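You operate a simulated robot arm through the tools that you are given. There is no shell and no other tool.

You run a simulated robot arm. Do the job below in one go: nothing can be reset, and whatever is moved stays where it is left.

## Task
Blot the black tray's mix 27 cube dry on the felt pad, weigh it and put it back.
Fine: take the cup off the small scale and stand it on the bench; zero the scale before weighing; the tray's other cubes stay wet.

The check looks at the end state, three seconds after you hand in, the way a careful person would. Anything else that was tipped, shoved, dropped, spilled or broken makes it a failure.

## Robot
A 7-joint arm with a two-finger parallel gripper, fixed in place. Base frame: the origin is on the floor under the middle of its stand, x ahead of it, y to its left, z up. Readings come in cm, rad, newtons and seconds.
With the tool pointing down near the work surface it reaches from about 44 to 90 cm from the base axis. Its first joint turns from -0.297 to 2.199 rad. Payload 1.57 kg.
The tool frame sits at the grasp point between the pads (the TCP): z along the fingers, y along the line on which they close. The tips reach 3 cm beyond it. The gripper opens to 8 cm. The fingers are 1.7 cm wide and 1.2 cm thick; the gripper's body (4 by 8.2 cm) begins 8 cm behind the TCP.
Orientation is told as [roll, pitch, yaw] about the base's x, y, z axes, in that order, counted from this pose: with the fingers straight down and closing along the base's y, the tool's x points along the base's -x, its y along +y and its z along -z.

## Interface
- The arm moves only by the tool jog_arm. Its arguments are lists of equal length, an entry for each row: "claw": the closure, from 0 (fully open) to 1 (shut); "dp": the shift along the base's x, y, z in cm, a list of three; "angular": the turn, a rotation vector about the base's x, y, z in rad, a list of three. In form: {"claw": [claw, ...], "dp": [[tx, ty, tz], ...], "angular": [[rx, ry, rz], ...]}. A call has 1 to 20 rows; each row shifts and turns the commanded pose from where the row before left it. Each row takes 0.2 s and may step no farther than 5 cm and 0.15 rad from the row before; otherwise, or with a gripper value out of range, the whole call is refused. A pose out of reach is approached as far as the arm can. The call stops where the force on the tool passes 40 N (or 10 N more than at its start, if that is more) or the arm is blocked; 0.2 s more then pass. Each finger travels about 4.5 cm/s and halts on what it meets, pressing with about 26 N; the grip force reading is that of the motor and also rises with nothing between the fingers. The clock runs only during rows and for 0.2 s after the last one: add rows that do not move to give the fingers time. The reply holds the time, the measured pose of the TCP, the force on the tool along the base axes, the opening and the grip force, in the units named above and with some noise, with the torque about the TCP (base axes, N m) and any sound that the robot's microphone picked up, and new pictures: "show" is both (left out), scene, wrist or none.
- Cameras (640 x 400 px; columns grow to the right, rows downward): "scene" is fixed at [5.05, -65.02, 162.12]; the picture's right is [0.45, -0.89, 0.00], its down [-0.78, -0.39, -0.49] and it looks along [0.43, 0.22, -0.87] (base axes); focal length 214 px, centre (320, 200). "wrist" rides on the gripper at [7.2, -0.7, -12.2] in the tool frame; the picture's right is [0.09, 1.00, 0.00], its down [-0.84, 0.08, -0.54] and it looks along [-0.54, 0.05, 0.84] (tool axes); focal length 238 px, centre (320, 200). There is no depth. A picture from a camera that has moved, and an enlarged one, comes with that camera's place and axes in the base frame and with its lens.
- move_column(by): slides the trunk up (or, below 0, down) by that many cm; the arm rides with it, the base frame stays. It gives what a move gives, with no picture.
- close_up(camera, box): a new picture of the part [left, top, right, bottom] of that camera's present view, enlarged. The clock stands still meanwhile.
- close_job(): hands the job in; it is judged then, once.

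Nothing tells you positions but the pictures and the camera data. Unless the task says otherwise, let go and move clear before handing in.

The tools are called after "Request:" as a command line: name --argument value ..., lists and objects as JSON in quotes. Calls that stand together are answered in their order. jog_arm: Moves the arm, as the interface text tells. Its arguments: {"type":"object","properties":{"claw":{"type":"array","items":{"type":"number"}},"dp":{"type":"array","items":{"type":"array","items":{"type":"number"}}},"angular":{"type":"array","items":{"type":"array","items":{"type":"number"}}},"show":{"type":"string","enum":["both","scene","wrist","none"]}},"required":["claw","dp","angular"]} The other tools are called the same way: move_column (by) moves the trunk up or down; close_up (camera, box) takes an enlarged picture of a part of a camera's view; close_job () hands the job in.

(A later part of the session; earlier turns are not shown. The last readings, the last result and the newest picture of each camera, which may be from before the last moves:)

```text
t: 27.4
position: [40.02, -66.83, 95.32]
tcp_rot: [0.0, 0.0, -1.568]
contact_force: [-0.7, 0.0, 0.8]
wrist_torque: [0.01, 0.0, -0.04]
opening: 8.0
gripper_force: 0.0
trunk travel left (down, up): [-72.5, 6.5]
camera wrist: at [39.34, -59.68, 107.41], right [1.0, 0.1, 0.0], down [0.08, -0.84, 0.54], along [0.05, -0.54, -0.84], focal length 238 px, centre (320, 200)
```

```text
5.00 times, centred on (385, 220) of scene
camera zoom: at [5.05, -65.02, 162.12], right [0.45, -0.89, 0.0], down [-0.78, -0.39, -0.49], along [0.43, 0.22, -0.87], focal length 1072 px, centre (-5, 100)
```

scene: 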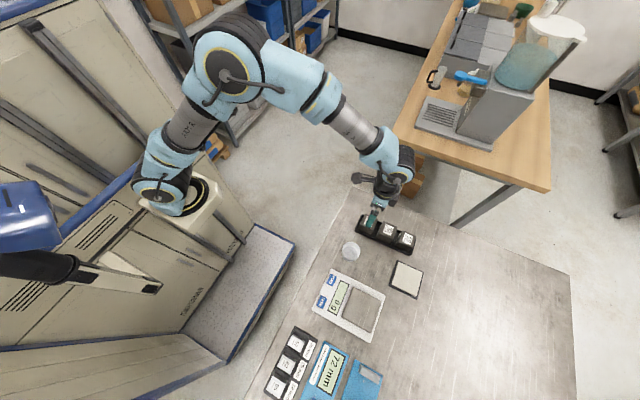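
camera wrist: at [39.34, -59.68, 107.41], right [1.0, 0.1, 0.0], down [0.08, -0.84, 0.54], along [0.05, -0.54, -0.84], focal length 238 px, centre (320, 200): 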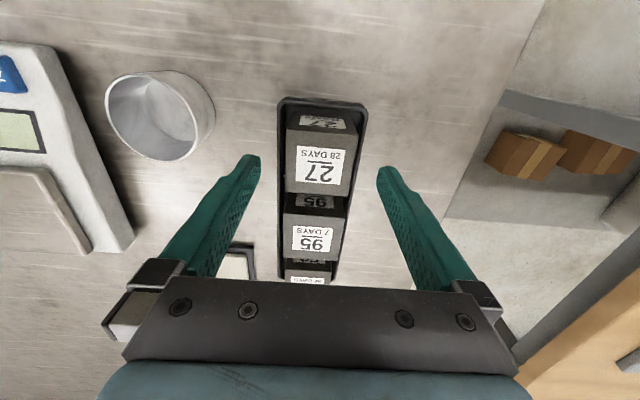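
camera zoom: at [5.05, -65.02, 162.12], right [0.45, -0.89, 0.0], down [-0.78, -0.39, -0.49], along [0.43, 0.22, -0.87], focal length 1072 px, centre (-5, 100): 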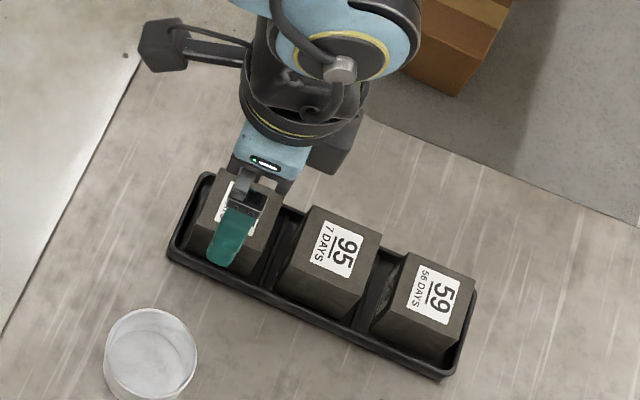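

The tool axis is now centred on cube 27. I'll go down so that the tips stay above the tray rim, then close on the cube's upper half.

Request:
jog_arm --claw '[0, 0, 0, 0.15, 0.3, 0.45, 0.5, 0.5, 0.5]' --dp '[[0, 0, -1.6], [0, 0, -1.6], [0, 0, 0], [0, 0, 0], [0, 0, 0], [0, 0, 0], [0, 0, 0], [0, 0, 0], [0, 0, 0]]' --angular '[[0, 0, 0], [0, 0, 0], [0, 0, 0], [0, 0, 0], [0, 0, 0], [0, 0, 0], [0, 0, 0], [0, 0, 0], [0, 0, 0]]' --show "wrist"

Request:
close_up --camera "wrist" --box '[230, 100, 410, 240]'

```text
t: 29.4
position: [39.9, -66.69, 92.14]
tcp_rot: [0.0, -0.001, -1.566]
contact_force: [1.0, 0.5, 0.3]
wrist_torque: [-0.03, -0.06, 0.02]
opening: 4.95
gripper_force: 26.0
trunk travel left (down, up): [-72.5, 6.5]
camera wrist: at [39.24, -59.58, 104.23], right [1.0, 0.1, 0.0], down [0.08, -0.84, 0.54], along [0.05, -0.54, -0.84], focal length 238 px, centre (320, 200)
```

wrist: 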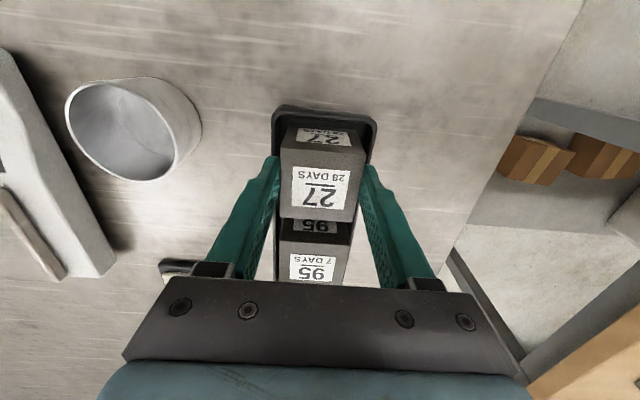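

```text
2.86 times, centred on (320, 170) of wrist
camera zoom: at [39.24, -59.58, 104.23], right [1.0, 0.1, 0.0], down [0.08, -0.84, 0.54], along [0.05, -0.54, -0.84], focal length 681 px, centre (320, 286)
```

zoom: 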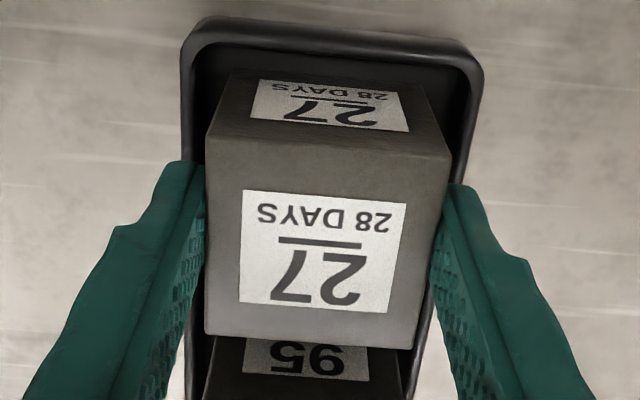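

Cube 27 is held firmly (4.95 cm, 26 N). I'll lift it straight out and check it before heading to the pad.

Request:
jog_arm --claw '[0.5, 0.5, 0.5, 0.5, 0.5]' --dp '[[0, 0, 1], [0, 0, 3], [0, 0, 4], [0, 0, 4], [0, 0, 0]]' --angular '[[0, 0, 0], [0, 0, 0], [0, 0, 0], [0, 0, 0], [0, 0, 0]]'

Request:
close_up --camera "wrist" --box '[230, 60, 410, 280]'

```text
t: 30.6
position: [39.93, -66.46, 103.89]
tcp_rot: [0.0, -0.001, -1.57]
contact_force: [0.0, -0.2, -2.9]
wrist_torque: [0.01, -0.01, 0.01]
opening: 4.96
gripper_force: 26.5
trunk travel left (down, up): [-72.5, 6.5]
camera wrist: at [39.28, -59.27, 115.98], right [1.0, 0.1, 0.0], down [0.08, -0.84, 0.54], along [0.05, -0.54, -0.84], focal length 238 px, centre (320, 200)
```

scene: 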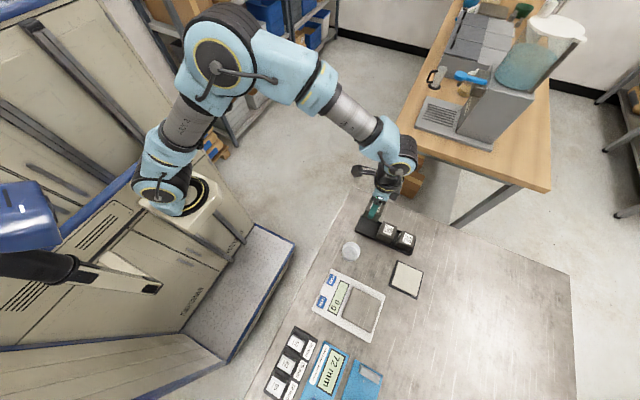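
wrist: 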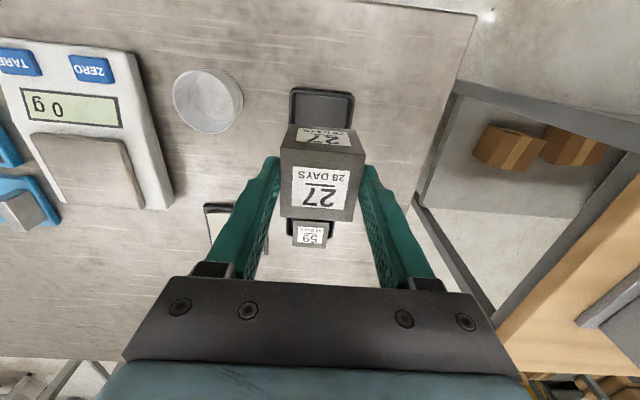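

```text
1.82 times, centred on (320, 170) of wrist
camera zoom: at [39.28, -59.27, 115.98], right [1.0, 0.1, 0.0], down [0.08, -0.84, 0.54], along [0.05, -0.54, -0.84], focal length 433 px, centre (320, 254)
```

zoom: 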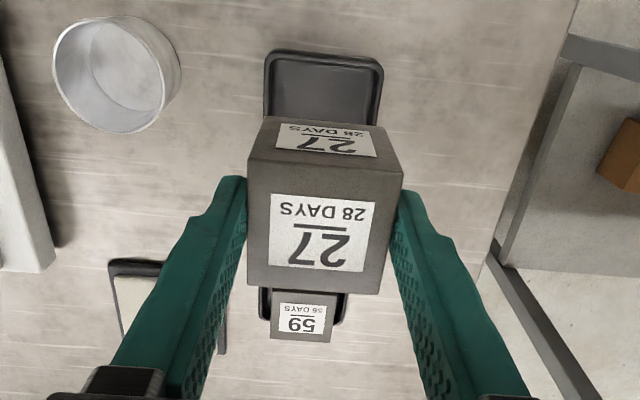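

The cube is out and weighs about 290 g by feel. The pad is about 9.5 cm square, centred near (28.4, -85). I'll carry the cube over it, slightly toward the robot side to stay within reach.

Request:
jog_arm --claw '[0.5, 0.5, 0.5, 0.5, 0.5, 0.5, 0.5, 0.5]' --dp '[[-1.4, -2.1, 0], [-2.1, -3.0, 0], [-2.1, -3.1, 0], [-2.1, -3.1, 0], [-2.0, -3.0, 0], [-1.4, -2.0, 0], [-0.9, -1.3, 0], [0, 0, 0]]' --angular '[[0, 0, 0], [0, 0, 0], [0, 0, 0], [0, 0, 0], [0, 0, 0], [0, 0, 0], [0, 0, 0], [0, 0, 0]]'

Request:
close_up --camera "scene" --box '[340, 220, 480, 320]'

```text
t: 32.4
position: [27.97, -84.3, 103.99]
tcp_rot: [-0.001, 0.001, -1.568]
contact_force: [1.0, 0.3, -3.4]
wrist_torque: [0.02, -0.02, 0.03]
opening: 4.95
gripper_force: 26.6
trunk travel left (down, up): [-72.5, 6.5]
camera wrist: at [27.3, -77.15, 116.14], right [1.0, 0.1, 0.0], down [0.08, -0.84, 0.54], along [0.05, -0.54, -0.84], focal length 238 px, centre (320, 200)
```

scene: 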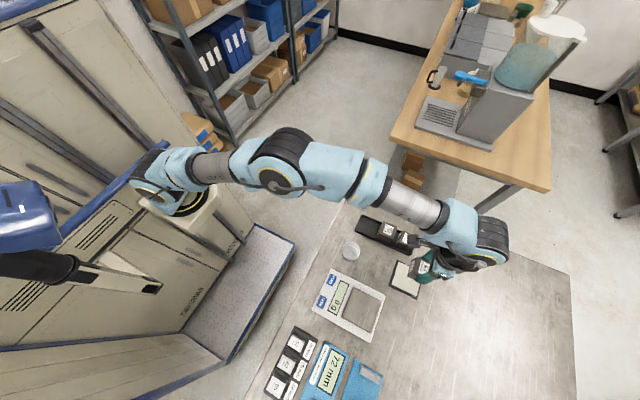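
wrist: 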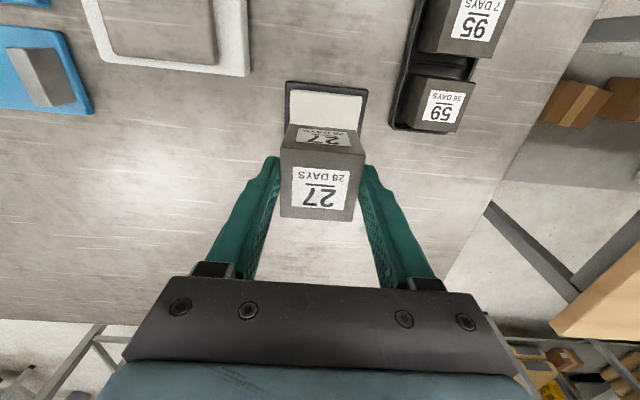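

```text
4.00 times, centred on (410, 270) of scene
camera zoom: at [5.05, -65.02, 162.12], right [0.45, -0.89, 0.0], down [-0.78, -0.39, -0.49], along [0.43, 0.22, -0.87], focal length 858 px, centre (-40, -80)
```

zoom: 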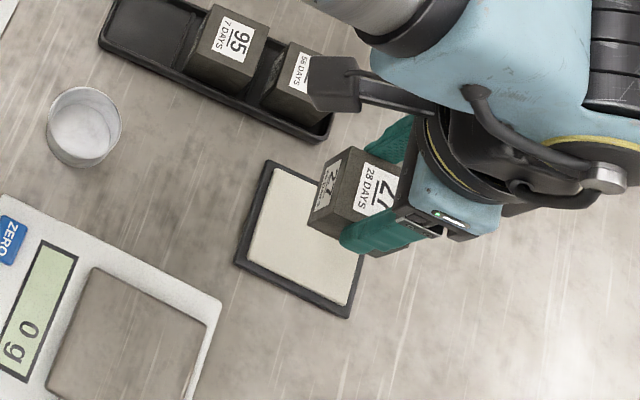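

The cube is over the pad with about 0.3 cm left to correct in x. I'll lower it close to the felt, then feel for contact.

Request:
jog_arm --claw '[0.5, 0.5, 0.5, 0.5, 0.5]' --dp '[[0.3, 0, -3], [0, 0, -3.5], [0, 0, -2.5], [0, 0, -1], [0, 0, 0]]' --angular '[[0, 0, 0], [0, 0, 0], [0, 0, 0], [0, 0, 0], [0, 0, 0]]'

```text
t: 33.6
position: [28.37, -84.26, 93.88]
tcp_rot: [-0.002, 0.0, -1.566]
contact_force: [0.2, 0.8, -3.2]
wrist_torque: [0.02, -0.02, -0.01]
opening: 4.96
gripper_force: 25.9
trunk travel left (down, up): [-72.5, 6.5]
camera wrist: at [27.68, -77.12, 106.02], right [1.0, 0.1, 0.0], down [0.08, -0.84, 0.54], along [0.05, -0.54, -0.84], focal length 238 px, centre (320, 200)
```

scene: 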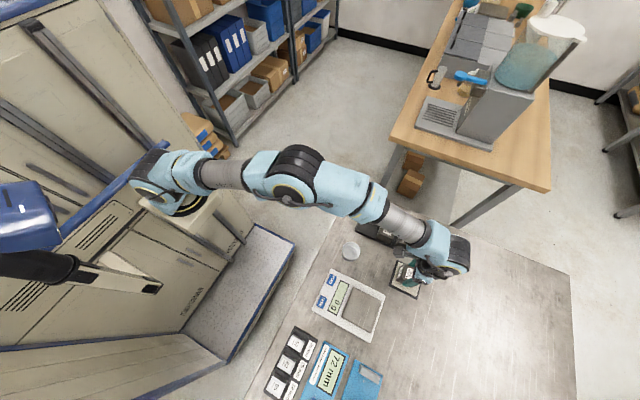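
wrist: 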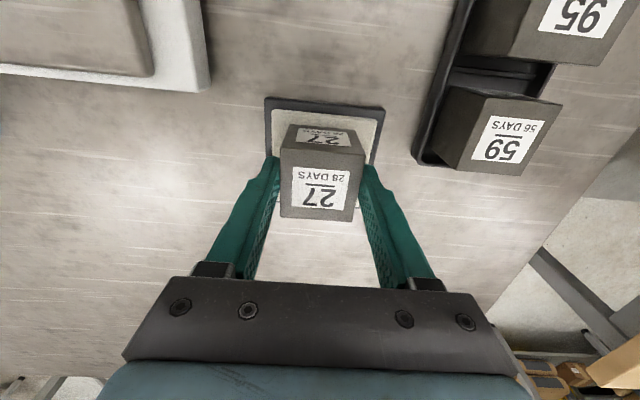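

Request:
jog_arm --claw '[0.5, 0.5, 0.5, 0.5]' --dp '[[0, 0, -0.4], [0, 0, -0.3], [0, 0, -0.3], [0, 0, 0]]' --angular '[[0, 0, 0], [0, 0, 0], [0, 0, 0], [0, 0, 0]]' --show "none"

```text
t: 34.6
position: [28.24, -84.36, 93.21]
tcp_rot: [0.002, -0.004, -1.565]
contact_force: [3.9, 3.9, 19.0]
wrist_torque: [0.42, -0.08, -0.02]
opening: 4.96
gripper_force: 26.0
trunk travel left (down, up): [-72.5, 6.5]
```

The cube is pressed on the felt with about 20 N. I'll ease to a gentler press, hold it for a couple of seconds to blot, and look.

Request:
jog_arm --claw '[0.5, 0.5, 0.5, 0.5, 0.5, 0.5, 0.5, 0.5, 0.5, 0.5, 0.5]' --dp '[[0, 0, 0.2], [0, 0, 0], [0, 0, 0], [0, 0, 0], [0, 0, 0], [0, 0, 0], [0, 0, 0], [0, 0, 0], [0, 0, 0], [0, 0, 0], [0, 0, 0]]' --angular '[[0, 0, 0], [0, 0, 0], [0, 0, 0], [0, 0, 0], [0, 0, 0], [0, 0, 0], [0, 0, 0], [0, 0, 0], [0, 0, 0], [0, 0, 0], [0, 0, 0]]' --show "both"

Request:
close_up --camera "wrist" --box '[240, 80, 580, 240]'

Request:
close_up --camera "scene" --box '[360, 210, 480, 310]'

```text
t: 37.0
position: [28.28, -84.35, 93.21]
tcp_rot: [0.0, -0.002, -1.567]
contact_force: [7.3, -8.7, 18.5]
wrist_torque: [-0.45, -0.22, 0.04]
opening: 4.96
gripper_force: 25.4
trunk travel left (down, up): [-72.5, 6.5]
camera wrist: at [27.6, -77.1, 105.29], right [1.0, 0.1, 0.0], down [0.08, -0.84, 0.54], along [0.05, -0.54, -0.84], focal length 238 px, centre (320, 200)
```

scene: 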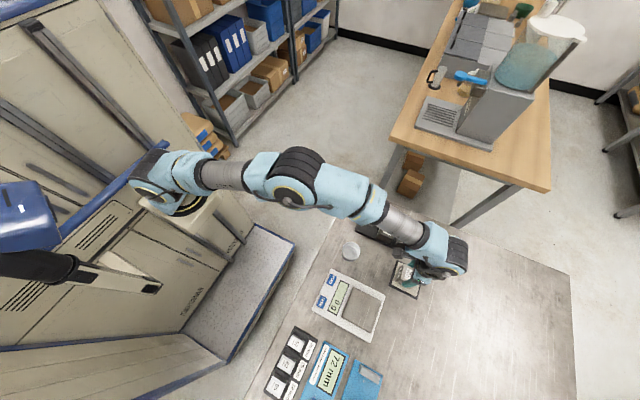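
wrist: 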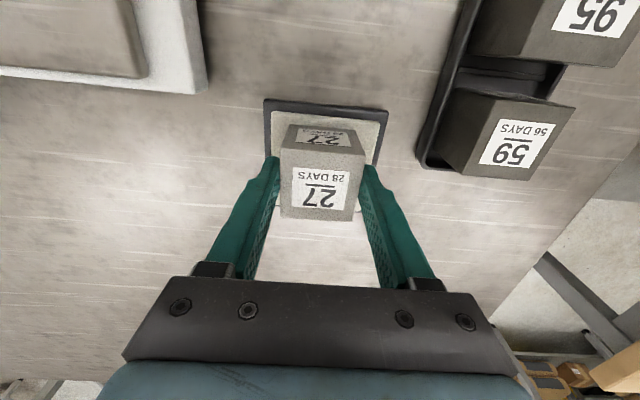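

```text
1.88 times, centred on (410, 160) of wrist
camera zoom: at [27.6, -77.1, 105.29], right [1.0, 0.1, 0.0], down [0.08, -0.84, 0.54], along [0.05, -0.54, -0.84], focal length 449 px, centre (151, 275)
```

zoom: 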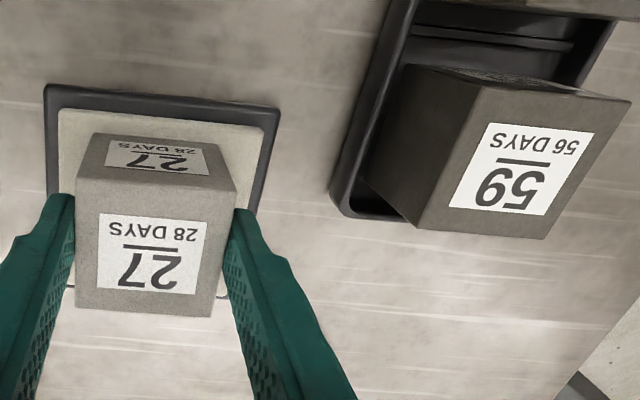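

```text
4.00 times, centred on (420, 260) of scene
camera zoom: at [5.05, -65.02, 162.12], right [0.45, -0.89, 0.0], down [-0.78, -0.39, -0.49], along [0.43, 0.22, -0.87], focal length 858 px, centre (-80, -40)
```

zoom: 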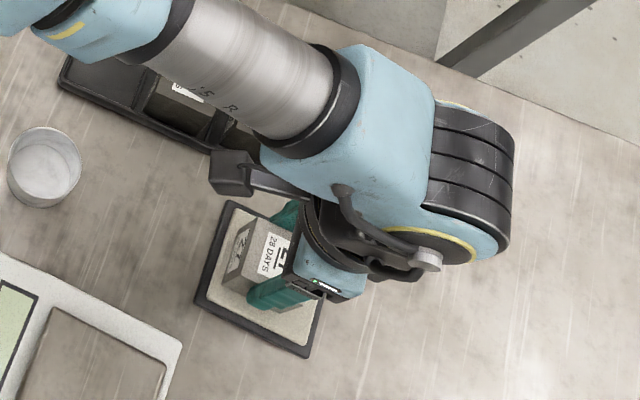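

The cube has already gone noticeably lighter, which means drier, while cube 59 stays dark. I'll ease the pressure and hold a little longer so it's fully blotted.

Request:
jog_arm --claw '[0.5, 0.5, 0.5, 0.5, 0.5, 0.5, 0.5, 0.5, 0.5, 0.5, 0.5]' --dp '[[0, 0, 0.15], [0, 0, 0], [0, 0, 0], [0, 0, 0], [0, 0, 0], [0, 0, 0], [0, 0, 0], [0, 0, 0], [0, 0, 0], [0, 0, 0], [0, 0, 0]]' --angular '[[0, 0, 0], [0, 0, 0], [0, 0, 0], [0, 0, 0], [0, 0, 0], [0, 0, 0], [0, 0, 0], [0, 0, 0], [0, 0, 0], [0, 0, 0], [0, 0, 0]]' --show "wrist"

Request:
close_up --camera "wrist" --box '[240, 80, 580, 240]'

```text
t: 39.4
position: [28.37, -84.38, 93.16]
tcp_rot: [-0.001, 0.001, -1.566]
contact_force: [0.0, 0.1, -2.6]
wrist_torque: [-0.01, -0.02, -0.02]
opening: 4.94
gripper_force: 26.0
trunk travel left (down, up): [-72.5, 6.5]
camera wrist: at [27.65, -77.12, 105.37], right [1.0, 0.1, 0.0], down [0.08, -0.84, 0.54], along [0.05, -0.54, -0.84], focal length 238 px, centre (320, 200)
```

wrist: 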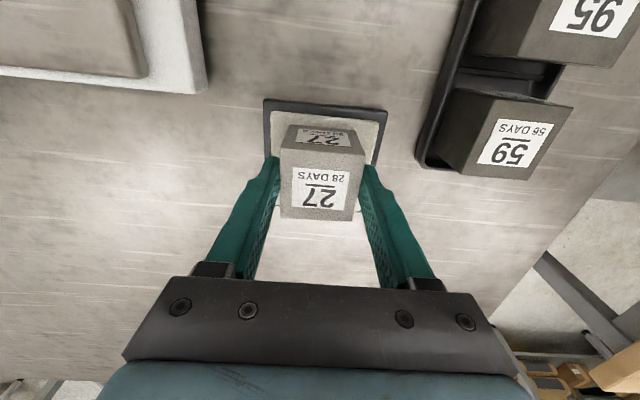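

```text
1.88 times, centred on (410, 160) of wrist
camera zoom: at [27.65, -77.12, 105.37], right [1.0, 0.1, 0.0], down [0.08, -0.84, 0.54], along [0.05, -0.54, -0.84], focal length 449 px, centre (151, 275)
```

zoom: 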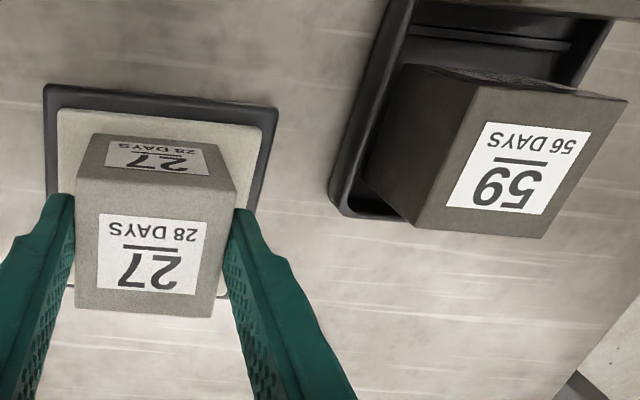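

Request:
jog_arm --claw '[0.5, 0.5, 0.5, 0.5, 0.5, 0.5, 0.5, 0.5, 0.5, 0.5, 0.5, 0.5]' --dp '[[0, 0, -0.15], [0, 0, 0], [0, 0, 0], [0, 0, 0], [0, 0, 0], [0, 0, 0], [0, 0, 0], [0, 0, 0], [0, 0, 0], [0, 0, 0], [0, 0, 0], [0, 0, 0]]' --angular '[[0, 0, 0], [0, 0, 0], [0, 0, 0], [0, 0, 0], [0, 0, 0], [0, 0, 0], [0, 0, 0], [0, 0, 0], [0, 0, 0], [0, 0, 0], [0, 0, 0], [0, 0, 0]]' --show "wrist"

Request:
close_up --camera "wrist" --box '[240, 80, 580, 240]'

```text
t: 42.0
position: [28.24, -84.19, 93.01]
tcp_rot: [-0.001, 0.0, -1.566]
contact_force: [-0.9, 0.3, -2.4]
wrist_torque: [-0.01, 0.02, -0.01]
opening: 4.96
gripper_force: 26.2
trunk travel left (down, up): [-72.5, 6.5]
camera wrist: at [27.6, -77.03, 105.31], right [1.0, 0.1, 0.0], down [0.08, -0.84, 0.54], along [0.05, -0.54, -0.84], focal length 238 px, centre (320, 200)
```

wrist: 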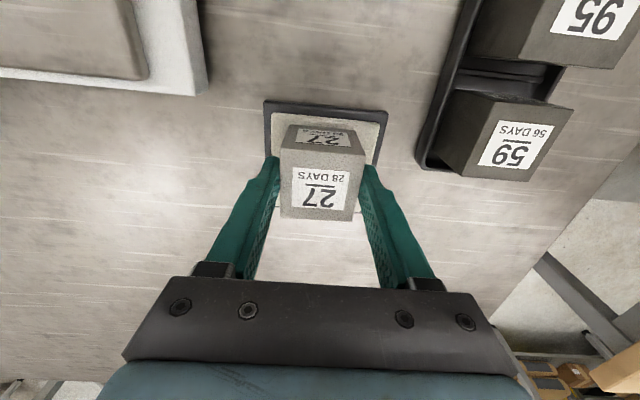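

```text
1.88 times, centred on (410, 160) of wrist
camera zoom: at [27.6, -77.03, 105.31], right [1.0, 0.1, 0.0], down [0.08, -0.84, 0.54], along [0.05, -0.54, -0.84], focal length 449 px, centre (151, 275)
```

zoom: 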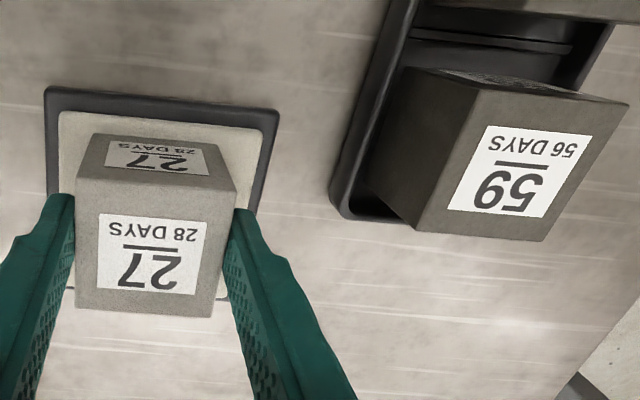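

Request:
jog_arm --claw '[0.5, 0.5, 0.5, 0.5, 0.5, 0.5, 0.5, 0.5, 0.5, 0.5, 0.5, 0.5]' --dp '[[0, 0, -0.15], [0, 0, 0], [0, 0, 0], [0, 0, 0], [0, 0, 0], [0, 0, 0], [0, 0, 0], [0, 0, 0], [0, 0, 0], [0, 0, 0], [0, 0, 0], [0, 0, 0]]' --angular '[[0, 0, 0], [0, 0, 0], [0, 0, 0], [0, 0, 0], [0, 0, 0], [0, 0, 0], [0, 0, 0], [0, 0, 0], [0, 0, 0], [0, 0, 0], [0, 0, 0], [0, 0, 0]]' --show "wrist"

Request:
close_up --camera "wrist" --box '[240, 80, 580, 240]'

```text
t: 44.6
position: [28.3, -84.25, 93.02]
tcp_rot: [0.0, -0.002, -1.566]
contact_force: [-2.2, -2.1, 22.3]
wrist_torque: [-0.05, 0.09, 0.02]
opening: 4.96
gripper_force: 25.8
trunk travel left (down, up): [-72.5, 6.5]
camera wrist: at [27.61, -77.02, 105.24], right [1.0, 0.1, 0.0], down [0.08, -0.84, 0.54], along [0.05, -0.54, -0.84], focal length 238 px, centre (320, 200)
```

wrist: 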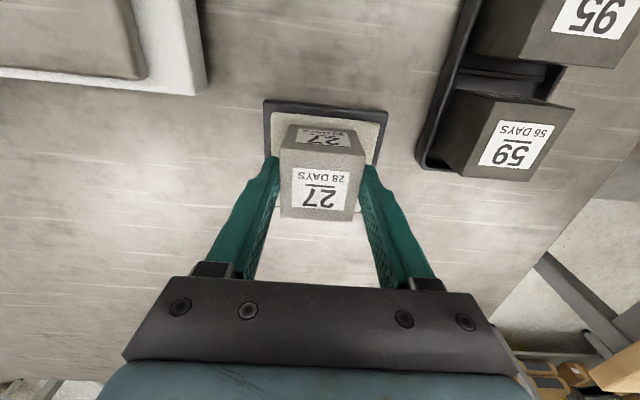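

```text
1.88 times, centred on (410, 160) of wrist
camera zoom: at [27.61, -77.02, 105.24], right [1.0, 0.1, 0.0], down [0.08, -0.84, 0.54], along [0.05, -0.54, -0.84], focal length 449 px, centre (151, 275)
```

zoom: 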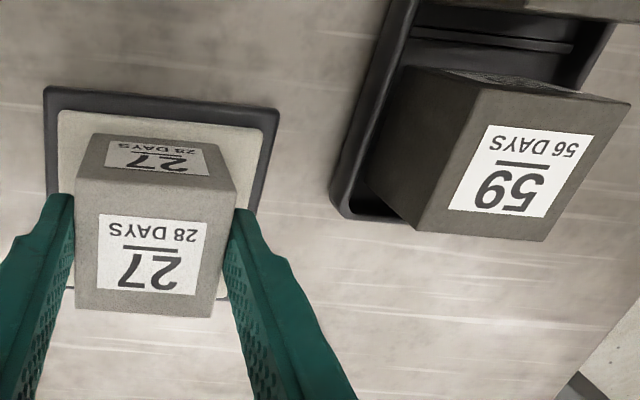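

The colour isn't changing any more, so the cube is dry. I'll lift it and carry it over the scale plate, centred near (13.0, -74.8).

Request:
jog_arm --claw '[0.5, 0.5, 0.5, 0.5, 0.5, 0.5, 0.5, 0.5, 0.5, 0.5]' --dp '[[0, 0, 1], [0, 0, 3], [0, 0, 4], [0, 0, 4], [-2.6, 1.6, 0], [-4.0, 2.4, 0], [-4.0, 2.4, 0], [-3.4, 2.1, 0], [-1.4, 0.92, 0], [0, 0, 0]]' --angular '[[0, 0, 0], [0, 0, 0], [0, 0, 0], [0, 0, 0], [0, 0, 0], [0, 0, 0], [0, 0, 0], [0, 0, 0], [0, 0, 0], [0, 0, 0]]'

```text
t: 46.8
position: [13.17, -74.96, 105.12]
tcp_rot: [-0.001, 0.0, -1.568]
contact_force: [0.4, -1.2, -3.3]
wrist_torque: [0.0, -0.01, -0.01]
opening: 4.95
gripper_force: 26.0
trunk travel left (down, up): [-72.5, 6.5]
camera wrist: at [12.46, -67.74, 117.24], right [1.0, 0.1, 0.0], down [0.08, -0.84, 0.54], along [0.05, -0.54, -0.84], focal length 238 px, centre (320, 200)
```

scene: 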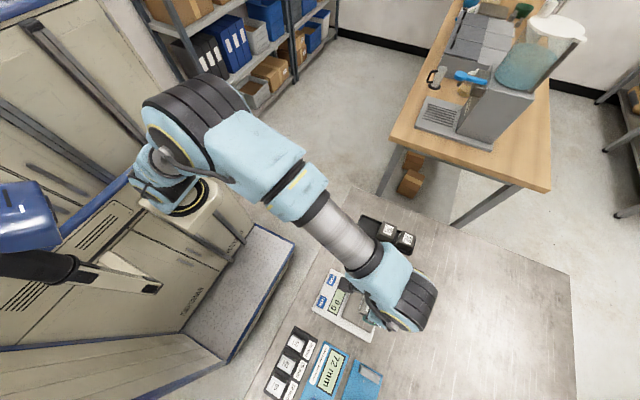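
wrist: 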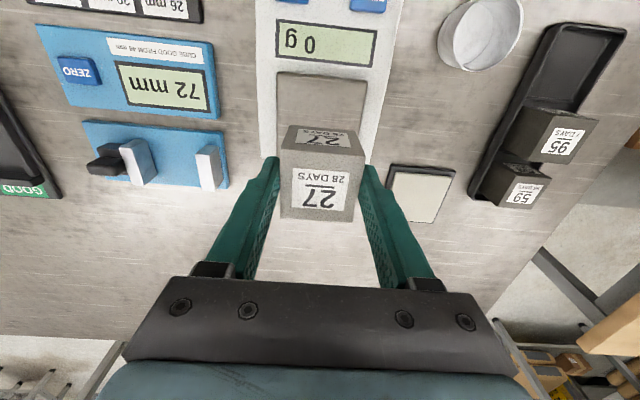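

The cube is over the plate and the display shows 0 g. I'll lower it to just above and then set it down gently.

Request:
jog_arm --claw '[0.5, 0.5, 0.5, 0.5, 0.5]' --dp '[[0, 0, -3], [0, 0, -3], [0, 0, -1.2], [0, 0, -0.6], [0, 0, 0]]' --angular '[[0, 0, 0], [0, 0, 0], [0, 0, 0], [0, 0, 0], [0, 0, 0]]' --show "wrist"

```text
t: 48.0
position: [12.78, -74.89, 97.16]
tcp_rot: [-0.001, 0.001, -1.567]
contact_force: [-0.7, -0.1, -1.8]
wrist_torque: [0.01, 0.02, -0.04]
opening: 4.96
gripper_force: 26.1
trunk travel left (down, up): [-72.5, 6.5]
camera wrist: at [12.23, -67.71, 109.29], right [1.0, 0.1, 0.0], down [0.08, -0.84, 0.54], along [0.05, -0.54, -0.84], focal length 238 px, centre (320, 200)
```

wrist: 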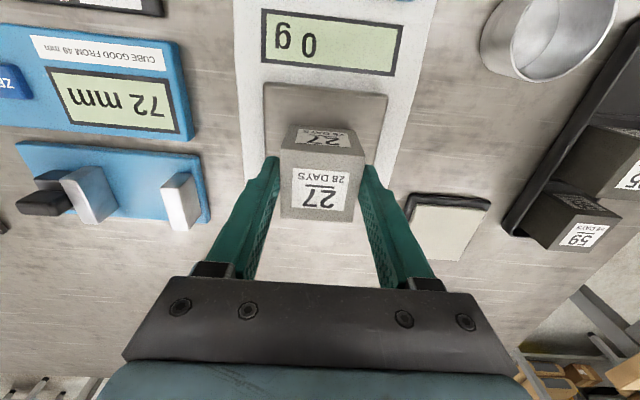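

Request:
jog_arm --claw '[0.5, 0.5, 0.5, 0.5]' --dp '[[0, 0, -0.25], [0, 0, -0.25], [0, 0, -0.2], [0, 0, 0]]' --angular '[[0, 0, 0], [0, 0, 0], [0, 0, 0], [0, 0, 0]]' --show "wrist"

```text
t: 49.0
position: [12.85, -74.88, 96.52]
tcp_rot: [0.0, 0.0, -1.565]
contact_force: [-0.4, 0.0, -2.5]
wrist_torque: [0.03, 0.0, 0.0]
opening: 4.95
gripper_force: 26.1
trunk travel left (down, up): [-72.5, 6.5]
camera wrist: at [12.19, -67.66, 108.67], right [1.0, 0.1, 0.0], down [0.08, -0.84, 0.54], along [0.05, -0.54, -0.84], focal length 238 px, centre (320, 200)
```

wrist: 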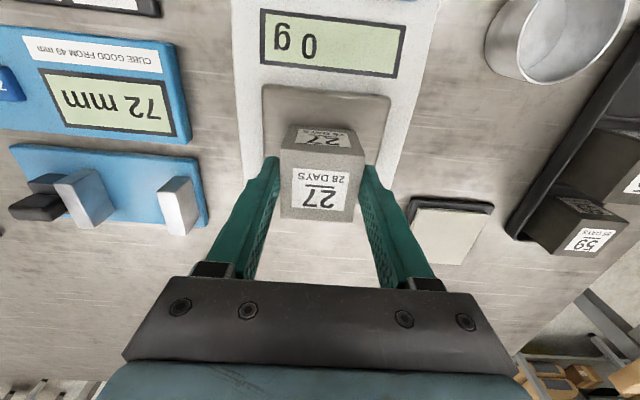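

Request:
jog_arm --claw '[0.5, 0.5, 0.5]' --dp '[[0, 0, -0.2], [0, 0, -0.15], [0, 0, 0]]' --angular '[[0, 0, 0], [0, 0, 0], [0, 0, 0]]' --show "wrist"

```text
t: 49.8
position: [12.88, -74.82, 96.26]
tcp_rot: [0.0, -0.001, -1.568]
contact_force: [-0.8, 0.1, -2.8]
wrist_torque: [-0.02, 0.03, -0.03]
opening: 4.98
gripper_force: 26.1
trunk travel left (down, up): [-72.5, 6.5]
camera wrist: at [12.18, -67.66, 108.28], right [1.0, 0.1, 0.0], down [0.08, -0.84, 0.54], along [0.05, -0.54, -0.84], focal length 238 px, centre (320, 200)
```

wrist: 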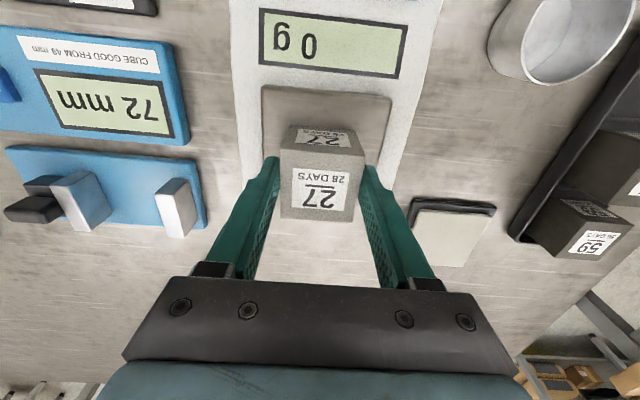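

Request:
jog_arm --claw '[0.5, 0.5, 0.5]' --dp '[[0, 0, -0.15], [0, 0, -0.15], [0, 0, 0]]' --angular '[[0, 0, 0], [0, 0, 0], [0, 0, 0]]' --show "wrist"

```text
t: 50.6
position: [12.79, -74.81, 95.9]
tcp_rot: [0.0, -0.004, -1.567]
contact_force: [0.8, 2.4, 19.1]
wrist_torque: [0.26, -0.09, 0.04]
opening: 4.97
gripper_force: 26.4
trunk travel left (down, up): [-72.5, 6.5]
camera wrist: at [12.17, -67.63, 108.09], right [1.0, 0.1, 0.0], down [0.08, -0.83, 0.54], along [0.05, -0.54, -0.84], focal length 238 px, centre (320, 200)
```

wrist: 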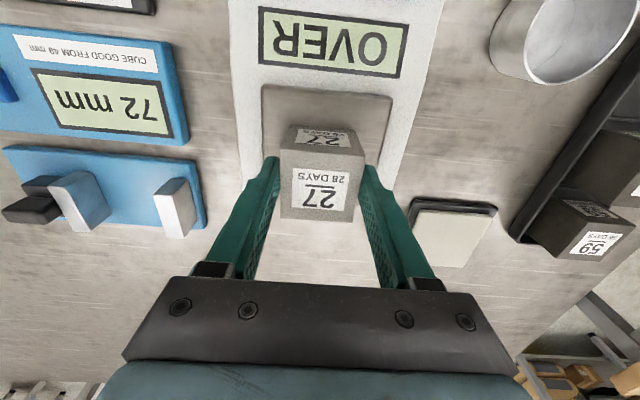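

Contact made; the OVER reading is only my press on the plate. I'll relieve the pressure, release the cube and let the scale settle.

Request:
jog_arm --claw '[0.5, 0.5, 0.35, 0.25, 0.1, 0, 0, 0, 0, 0, 0]' --dp '[[0, 0, 0.12], [0, 0, 0], [0, 0, 0], [0, 0, 0], [0, 0, 0], [0, 0, 0], [0, 0, 0], [0, 0, 0], [0, 0, 0], [0, 0, 0], [0, 0, 0]]' --angular '[[0, 0, 0], [0, 0, 0], [0, 0, 0], [0, 0, 0], [0, 0, 0], [0, 0, 0], [0, 0, 0], [0, 0, 0], [0, 0, 0], [0, 0, 0], [0, 0, 0]]' --show "wrist"

Request:
close_up --camera "wrist" --box '[220, 0, 440, 240]'

```text
t: 53.0
position: [12.86, -74.84, 95.81]
tcp_rot: [0.0, 0.0, -1.568]
contact_force: [0.5, -0.2, -0.8]
wrist_torque: [0.03, -0.01, 0.02]
opening: 8.0
gripper_force: 0.0
trunk travel left (down, up): [-72.5, 6.5]
camera wrist: at [12.22, -67.64, 108.02], right [1.0, 0.1, 0.0], down [0.08, -0.84, 0.54], along [0.05, -0.54, -0.84], focal length 238 px, centre (320, 200)
```

wrist: 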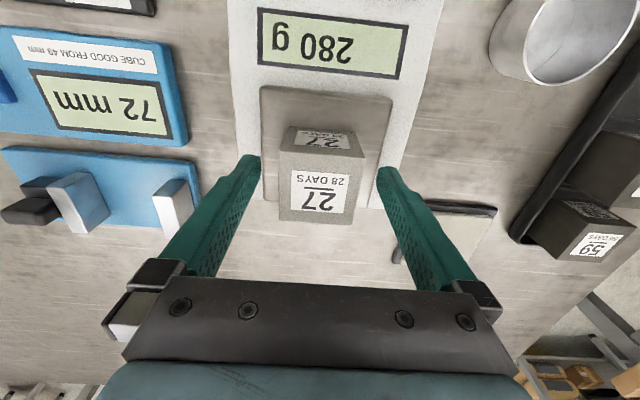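

```text
1.67 times, centred on (330, 120) of wrist
camera zoom: at [12.22, -67.64, 108.02], right [1.0, 0.1, 0.0], down [0.08, -0.84, 0.54], along [0.05, -0.54, -0.84], focal length 397 px, centre (303, 333)
```

zoom: 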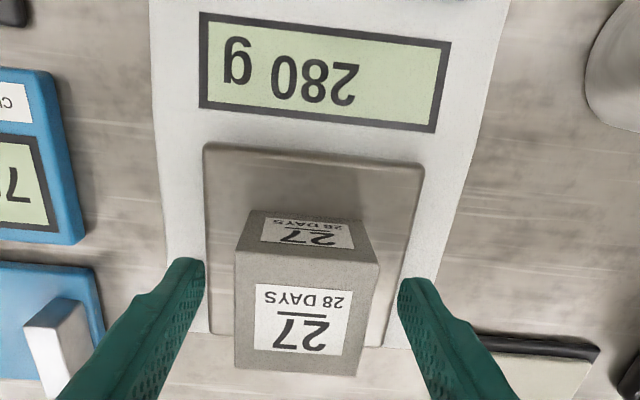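

The scale reads 280 g with the gripper free. I'll wait two more seconds to confirm the reading is stable.

Request:
jog_arm --claw '[0, 0, 0, 0, 0, 0, 0, 0, 0, 0, 0, 0]' --dp '[[0, 0, 0], [0, 0, 0], [0, 0, 0], [0, 0, 0], [0, 0, 0], [0, 0, 0], [0, 0, 0], [0, 0, 0], [0, 0, 0], [0, 0, 0], [0, 0, 0], [0, 0, 0]]' --angular '[[0, 0, 0], [0, 0, 0], [0, 0, 0], [0, 0, 0], [0, 0, 0], [0, 0, 0], [0, 0, 0], [0, 0, 0], [0, 0, 0], [0, 0, 0], [0, 0, 0], [0, 0, 0]]' --show "wrist"

Request:
close_up --camera "wrist" --box '[220, 0, 440, 240]'

```text
t: 55.6
position: [12.86, -74.77, 95.94]
tcp_rot: [0.0, 0.0, -1.566]
contact_force: [0.3, 0.3, -0.1]
wrist_torque: [-0.01, -0.01, -0.02]
opening: 8.01
gripper_force: 0.0
trunk travel left (down, up): [-72.5, 6.5]
camera wrist: at [12.22, -67.64, 108.02], right [1.0, 0.1, 0.0], down [0.08, -0.84, 0.54], along [0.05, -0.54, -0.84], focal length 238 px, centre (320, 200)
```

wrist: 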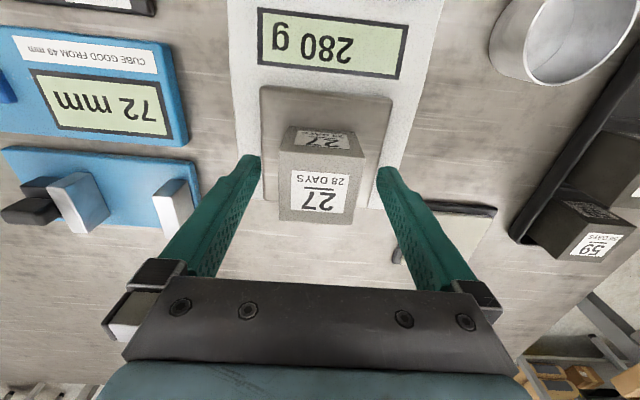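

```text
1.67 times, centred on (330, 120) of wrist
camera zoom: at [12.22, -67.64, 108.02], right [1.0, 0.1, 0.0], down [0.08, -0.84, 0.54], along [0.05, -0.54, -0.84], focal length 397 px, centre (303, 333)
```

zoom: 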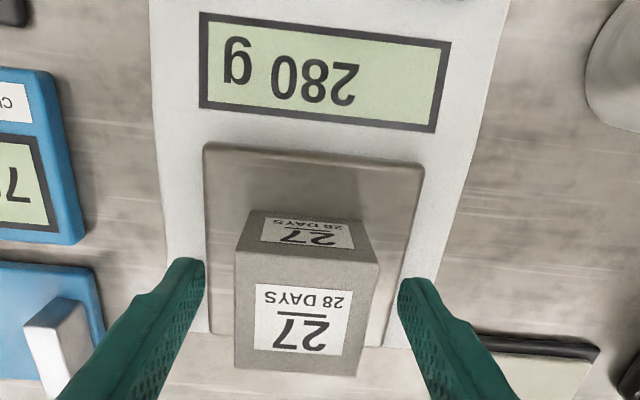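

Steady at 280 g. I'll re-grip the cube, lift it off the plate and carry it back above its tray slot.

Request:
jog_arm --claw '[0.15, 0.3, 0.45, 0.5, 0.5, 0.5]' --dp '[[0, 0, 0], [0, 0, 0], [0, 0, 0], [0, 0, 0], [0, 0, 0], [0, 0, 0]]' --angular '[[0, 0, 0], [0, 0, 0], [0, 0, 0], [0, 0, 0], [0, 0, 0], [0, 0, 0]]' --show "none"

Request:
jog_arm --claw '[0.5, 0.5, 0.5, 0.5, 0.5]' --dp '[[0, 0, 1], [0, 0, 3], [0, 0, 3], [0, 0, 3], [0, 0, 0]]' --angular '[[0, 0, 0], [0, 0, 0], [0, 0, 0], [0, 0, 0], [0, 0, 0]]' --show "wrist"

```text
t: 57.0
position: [12.86, -74.77, 95.83]
tcp_rot: [-0.001, 0.0, -1.565]
contact_force: [-0.7, -0.6, 0.2]
wrist_torque: [0.01, -0.01, 0.0]
opening: 4.99
gripper_force: 26.3
trunk travel left (down, up): [-72.5, 6.5]
```

```text
t: 58.2
position: [13.0, -75.0, 106.11]
tcp_rot: [-0.001, 0.0, -1.567]
contact_force: [0.7, 0.5, -2.4]
wrist_torque: [0.03, 0.01, -0.02]
opening: 4.97
gripper_force: 25.9
trunk travel left (down, up): [-72.5, 6.5]
camera wrist: at [12.29, -67.73, 118.27], right [1.0, 0.1, 0.0], down [0.08, -0.84, 0.54], along [0.05, -0.54, -0.84], focal length 238 px, centre (320, 200)
```

wrist: 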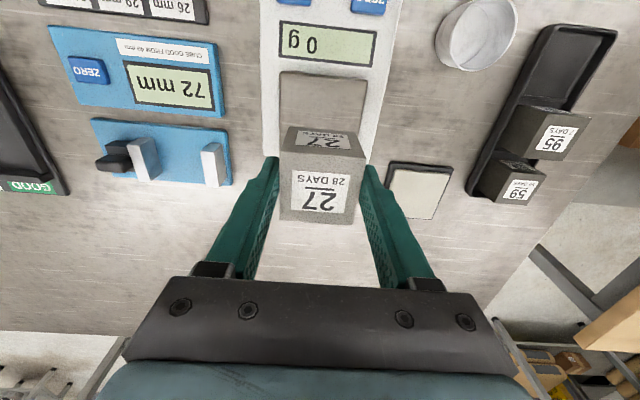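

The scale is back to 0 g and the cube is held. Next I'll move above the empty tray slot.

Request:
jog_arm --claw '[0.5, 0.5, 0.5, 0.5, 0.5, 0.5, 0.5, 0.5, 0.5]' --dp '[[2.5, 0.8, 0], [4.0, 1.2, 0], [4.4, 1.3, 0], [4.4, 1.3, 0], [4.4, 1.3, 0], [4.0, 1.2, 0], [2.4, 0.78, 0], [1.0, 0.3, 0], [0, 0, 0]]' --angular '[[0, 0, 0], [0, 0, 0], [0, 0, 0], [0, 0, 0], [0, 0, 0], [0, 0, 0], [0, 0, 0], [0, 0, 0], [0, 0, 0]]'

Request:
close_up --camera "wrist" --box '[230, 60, 410, 280]'

```text
t: 60.2
position: [40.1, -66.59, 105.75]
tcp_rot: [-0.001, -0.001, -1.568]
contact_force: [0.6, 0.0, -2.9]
wrist_torque: [0.01, -0.05, 0.02]
opening: 4.97
gripper_force: 26.3
trunk travel left (down, up): [-72.5, 6.5]
camera wrist: at [39.36, -59.42, 118.0], right [1.0, 0.1, 0.0], down [0.08, -0.84, 0.54], along [0.05, -0.54, -0.84], focal length 238 px, centre (320, 200)
```

scene: 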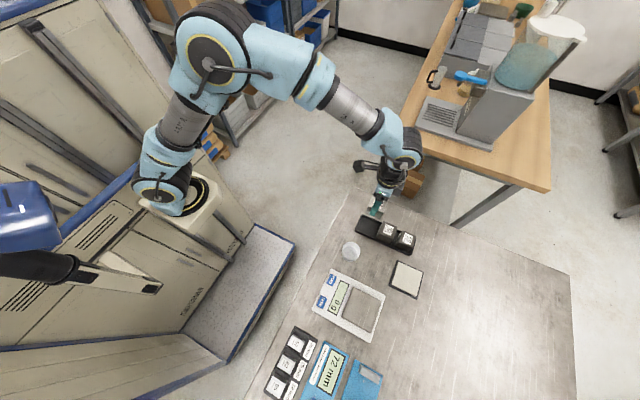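
wrist: 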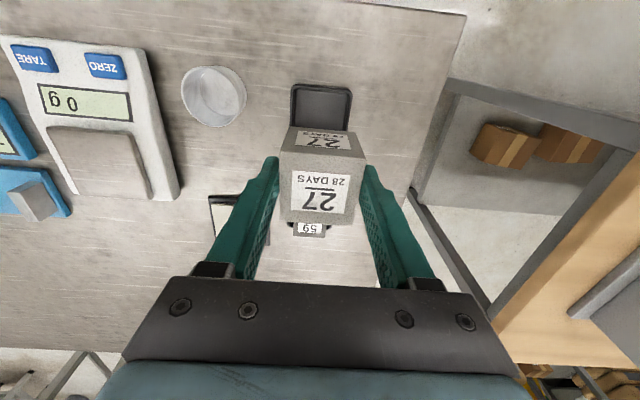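

```text
1.82 times, centred on (320, 170) of wrist
camera zoom: at [39.36, -59.42, 118.0], right [1.0, 0.1, 0.0], down [0.08, -0.84, 0.54], along [0.05, -0.54, -0.84], focal length 433 px, centre (320, 254)
```

zoom: 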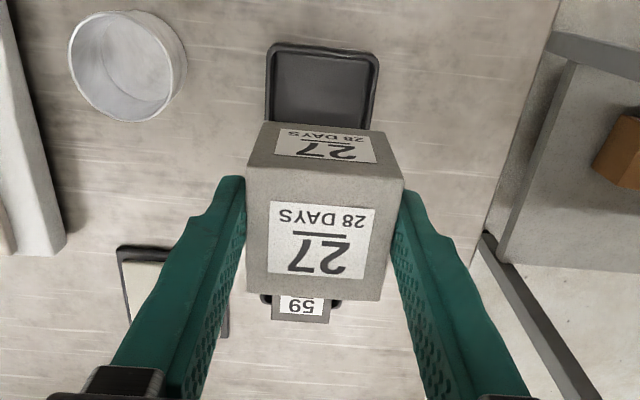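

Request:
jog_arm --claw '[0.5, 0.5, 0.5, 0.5, 0.5, 0.5]' --dp '[[0, 0, -3.5], [0, 0, -3.5], [0, 0, -2], [0, 0, -1.5], [0, 0, -0.8], [0, 0, 0]]' --angular '[[0, 0, 0], [0, 0, 0], [0, 0, 0], [0, 0, 0], [0, 0, 0], [0, 0, 0]]'

Request:
close_up --camera "wrist" --box '[230, 90, 410, 240]'

Request:
close_up --camera "scene" --box '[340, 190, 430, 260]'

```text
t: 61.6
position: [40.29, -66.58, 94.54]
tcp_rot: [-0.001, 0.001, -1.567]
contact_force: [0.0, -0.2, -3.3]
wrist_torque: [0.01, -0.03, 0.0]
opening: 4.94
gripper_force: 26.1
trunk travel left (down, up): [-72.5, 6.5]
camera wrist: at [39.48, -59.43, 106.68], right [1.0, 0.1, 0.0], down [0.08, -0.84, 0.54], along [0.05, -0.54, -0.84], focal length 238 px, centre (320, 200)
```

scene: 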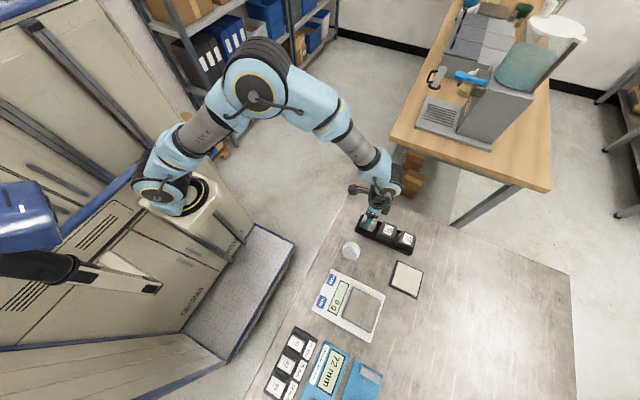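
wrist: 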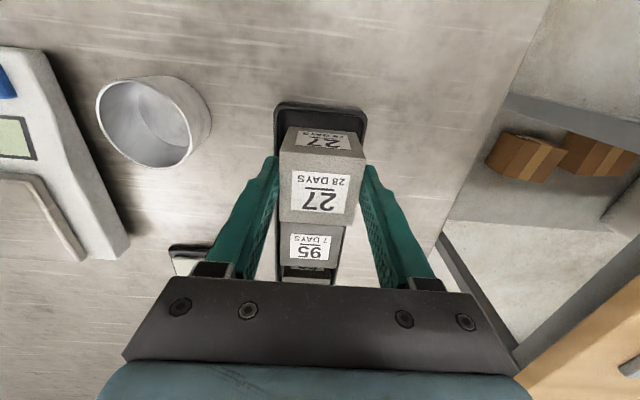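

```text
2.67 times, centred on (320, 165) of wrist
camera zoom: at [39.48, -59.43, 106.68], right [1.0, 0.1, 0.0], down [0.08, -0.84, 0.54], along [0.05, -0.54, -0.84], focal length 636 px, centre (320, 293)
```

zoom: 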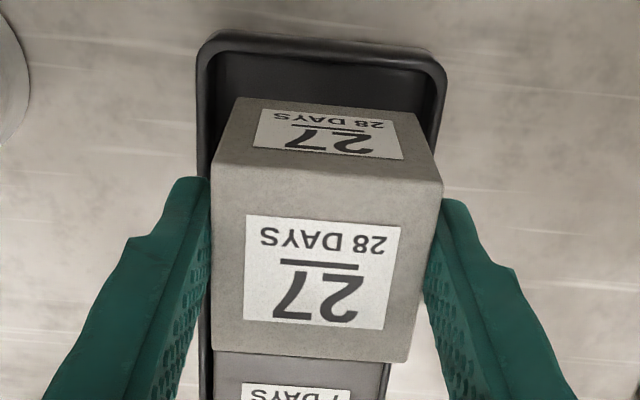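

```text
5.71 times, centred on (385, 225) of scene
camera zoom: at [5.05, -65.02, 162.12], right [0.45, -0.89, 0.0], down [-0.78, -0.39, -0.49], along [0.43, 0.22, -0.87], focal length 1226 px, centre (-51, 57)
```

zoom: 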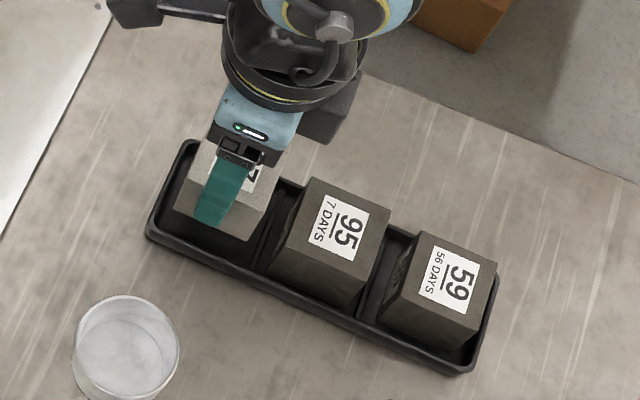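

The alignment looks good and the cube is over its slot. I'll lower further in small steps until it rests on the tray floor.

Request:
jog_arm --claw '[0.5, 0.5, 0.5, 0.5, 0.5]' --dp '[[0, 0, -0.8], [0, 0, -0.7], [0, 0, -0.5], [0, 0, -0.3], [0, 0, 0]]' --angular '[[0, 0, 0], [0, 0, 0], [0, 0, 0], [0, 0, 0], [0, 0, 0]]' --show "wrist"

```text
t: 62.8
position: [40.1, -66.35, 92.42]
tcp_rot: [0.0, -0.001, -1.567]
contact_force: [0.9, 0.8, -3.4]
wrist_torque: [0.01, -0.01, 0.03]
opening: 4.95
gripper_force: 25.8
trunk travel left (down, up): [-72.5, 6.5]
camera wrist: at [39.38, -59.37, 104.53], right [1.0, 0.1, 0.0], down [0.08, -0.84, 0.54], along [0.05, -0.54, -0.84], focal length 238 px, centre (320, 200)
```

wrist: 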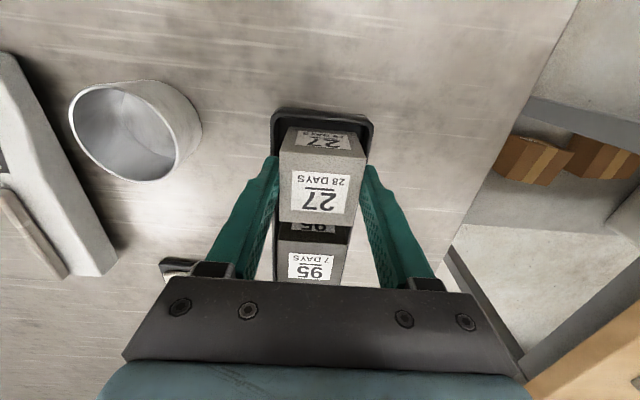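

Request:
jog_arm --claw '[0.5, 0.5, 0.5]' --dp '[[0, 0, -0.2], [0, 0, -0.2], [0, 0, 0]]' --angular '[[0, 0, 0], [0, 0, 0], [0, 0, 0]]' --show "none"

```text
t: 63.6
position: [40.06, -66.66, 91.89]
tcp_rot: [0.0, 0.0, -1.568]
contact_force: [-0.4, -0.2, -2.2]
wrist_torque: [0.0, 0.0, 0.01]
opening: 5.0
gripper_force: 26.0
trunk travel left (down, up): [-72.5, 6.5]
```

Request:
jog_arm --claw '[0.5, 0.5, 0.5]' --dp '[[0, 0, -0.15], [0, 0, -0.1], [0, 0, 0]]' --angular '[[0, 0, 0], [0, 0, 0], [0, 0, 0]]' --show "none"

```text
t: 64.4
position: [40.13, -66.49, 91.92]
tcp_rot: [0.0, 0.0, -1.567]
contact_force: [-2.0, 1.4, 5.9]
wrist_torque: [0.28, 0.13, 0.03]
opening: 4.99
gripper_force: 25.8
trunk travel left (down, up): [-72.5, 6.5]
```

The cube rests on the tray floor. I'll release and check before backing off.

Request:
jog_arm --claw '[0.5, 0.35, 0.25, 0.1, 0, 0, 0]' --dp '[[0, 0, 0.05], [0, 0, 0], [0, 0, 0], [0, 0, 0], [0, 0, 0], [0, 0, 0], [0, 0, 0]]' --angular '[[0, 0, 0], [0, 0, 0], [0, 0, 0], [0, 0, 0], [0, 0, 0], [0, 0, 0], [0, 0, 0]]' --show "wrist"

Request:
close_up --camera "wrist" --box '[230, 90, 410, 240]'

```text
t: 66.0
position: [39.97, -66.69, 91.79]
tcp_rot: [0.001, 0.001, -1.568]
contact_force: [0.3, 0.3, -0.3]
wrist_torque: [0.0, 0.04, -0.01]
opening: 7.99
gripper_force: 0.0
trunk travel left (down, up): [-72.5, 6.5]
camera wrist: at [39.39, -59.44, 103.95], right [1.0, 0.1, 0.0], down [0.08, -0.84, 0.54], along [0.05, -0.54, -0.84], focal length 238 px, centre (320, 200)
```

wrist: 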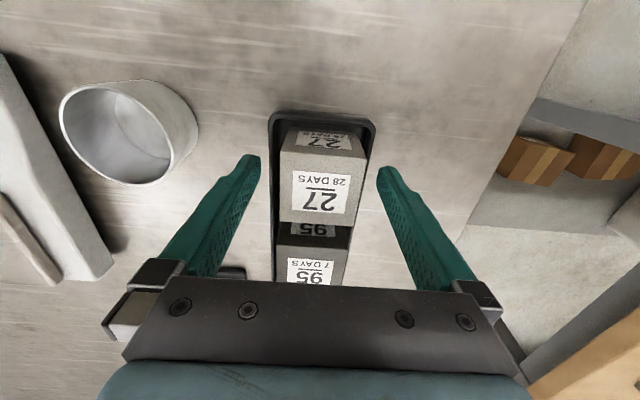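

```text
2.67 times, centred on (320, 165) of wrist
camera zoom: at [39.39, -59.44, 103.95], right [1.0, 0.1, 0.0], down [0.08, -0.84, 0.54], along [0.05, -0.54, -0.84], focal length 636 px, centre (320, 293)
```

zoom: 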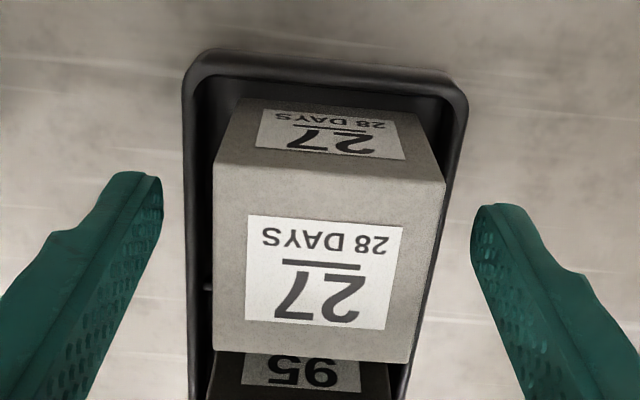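

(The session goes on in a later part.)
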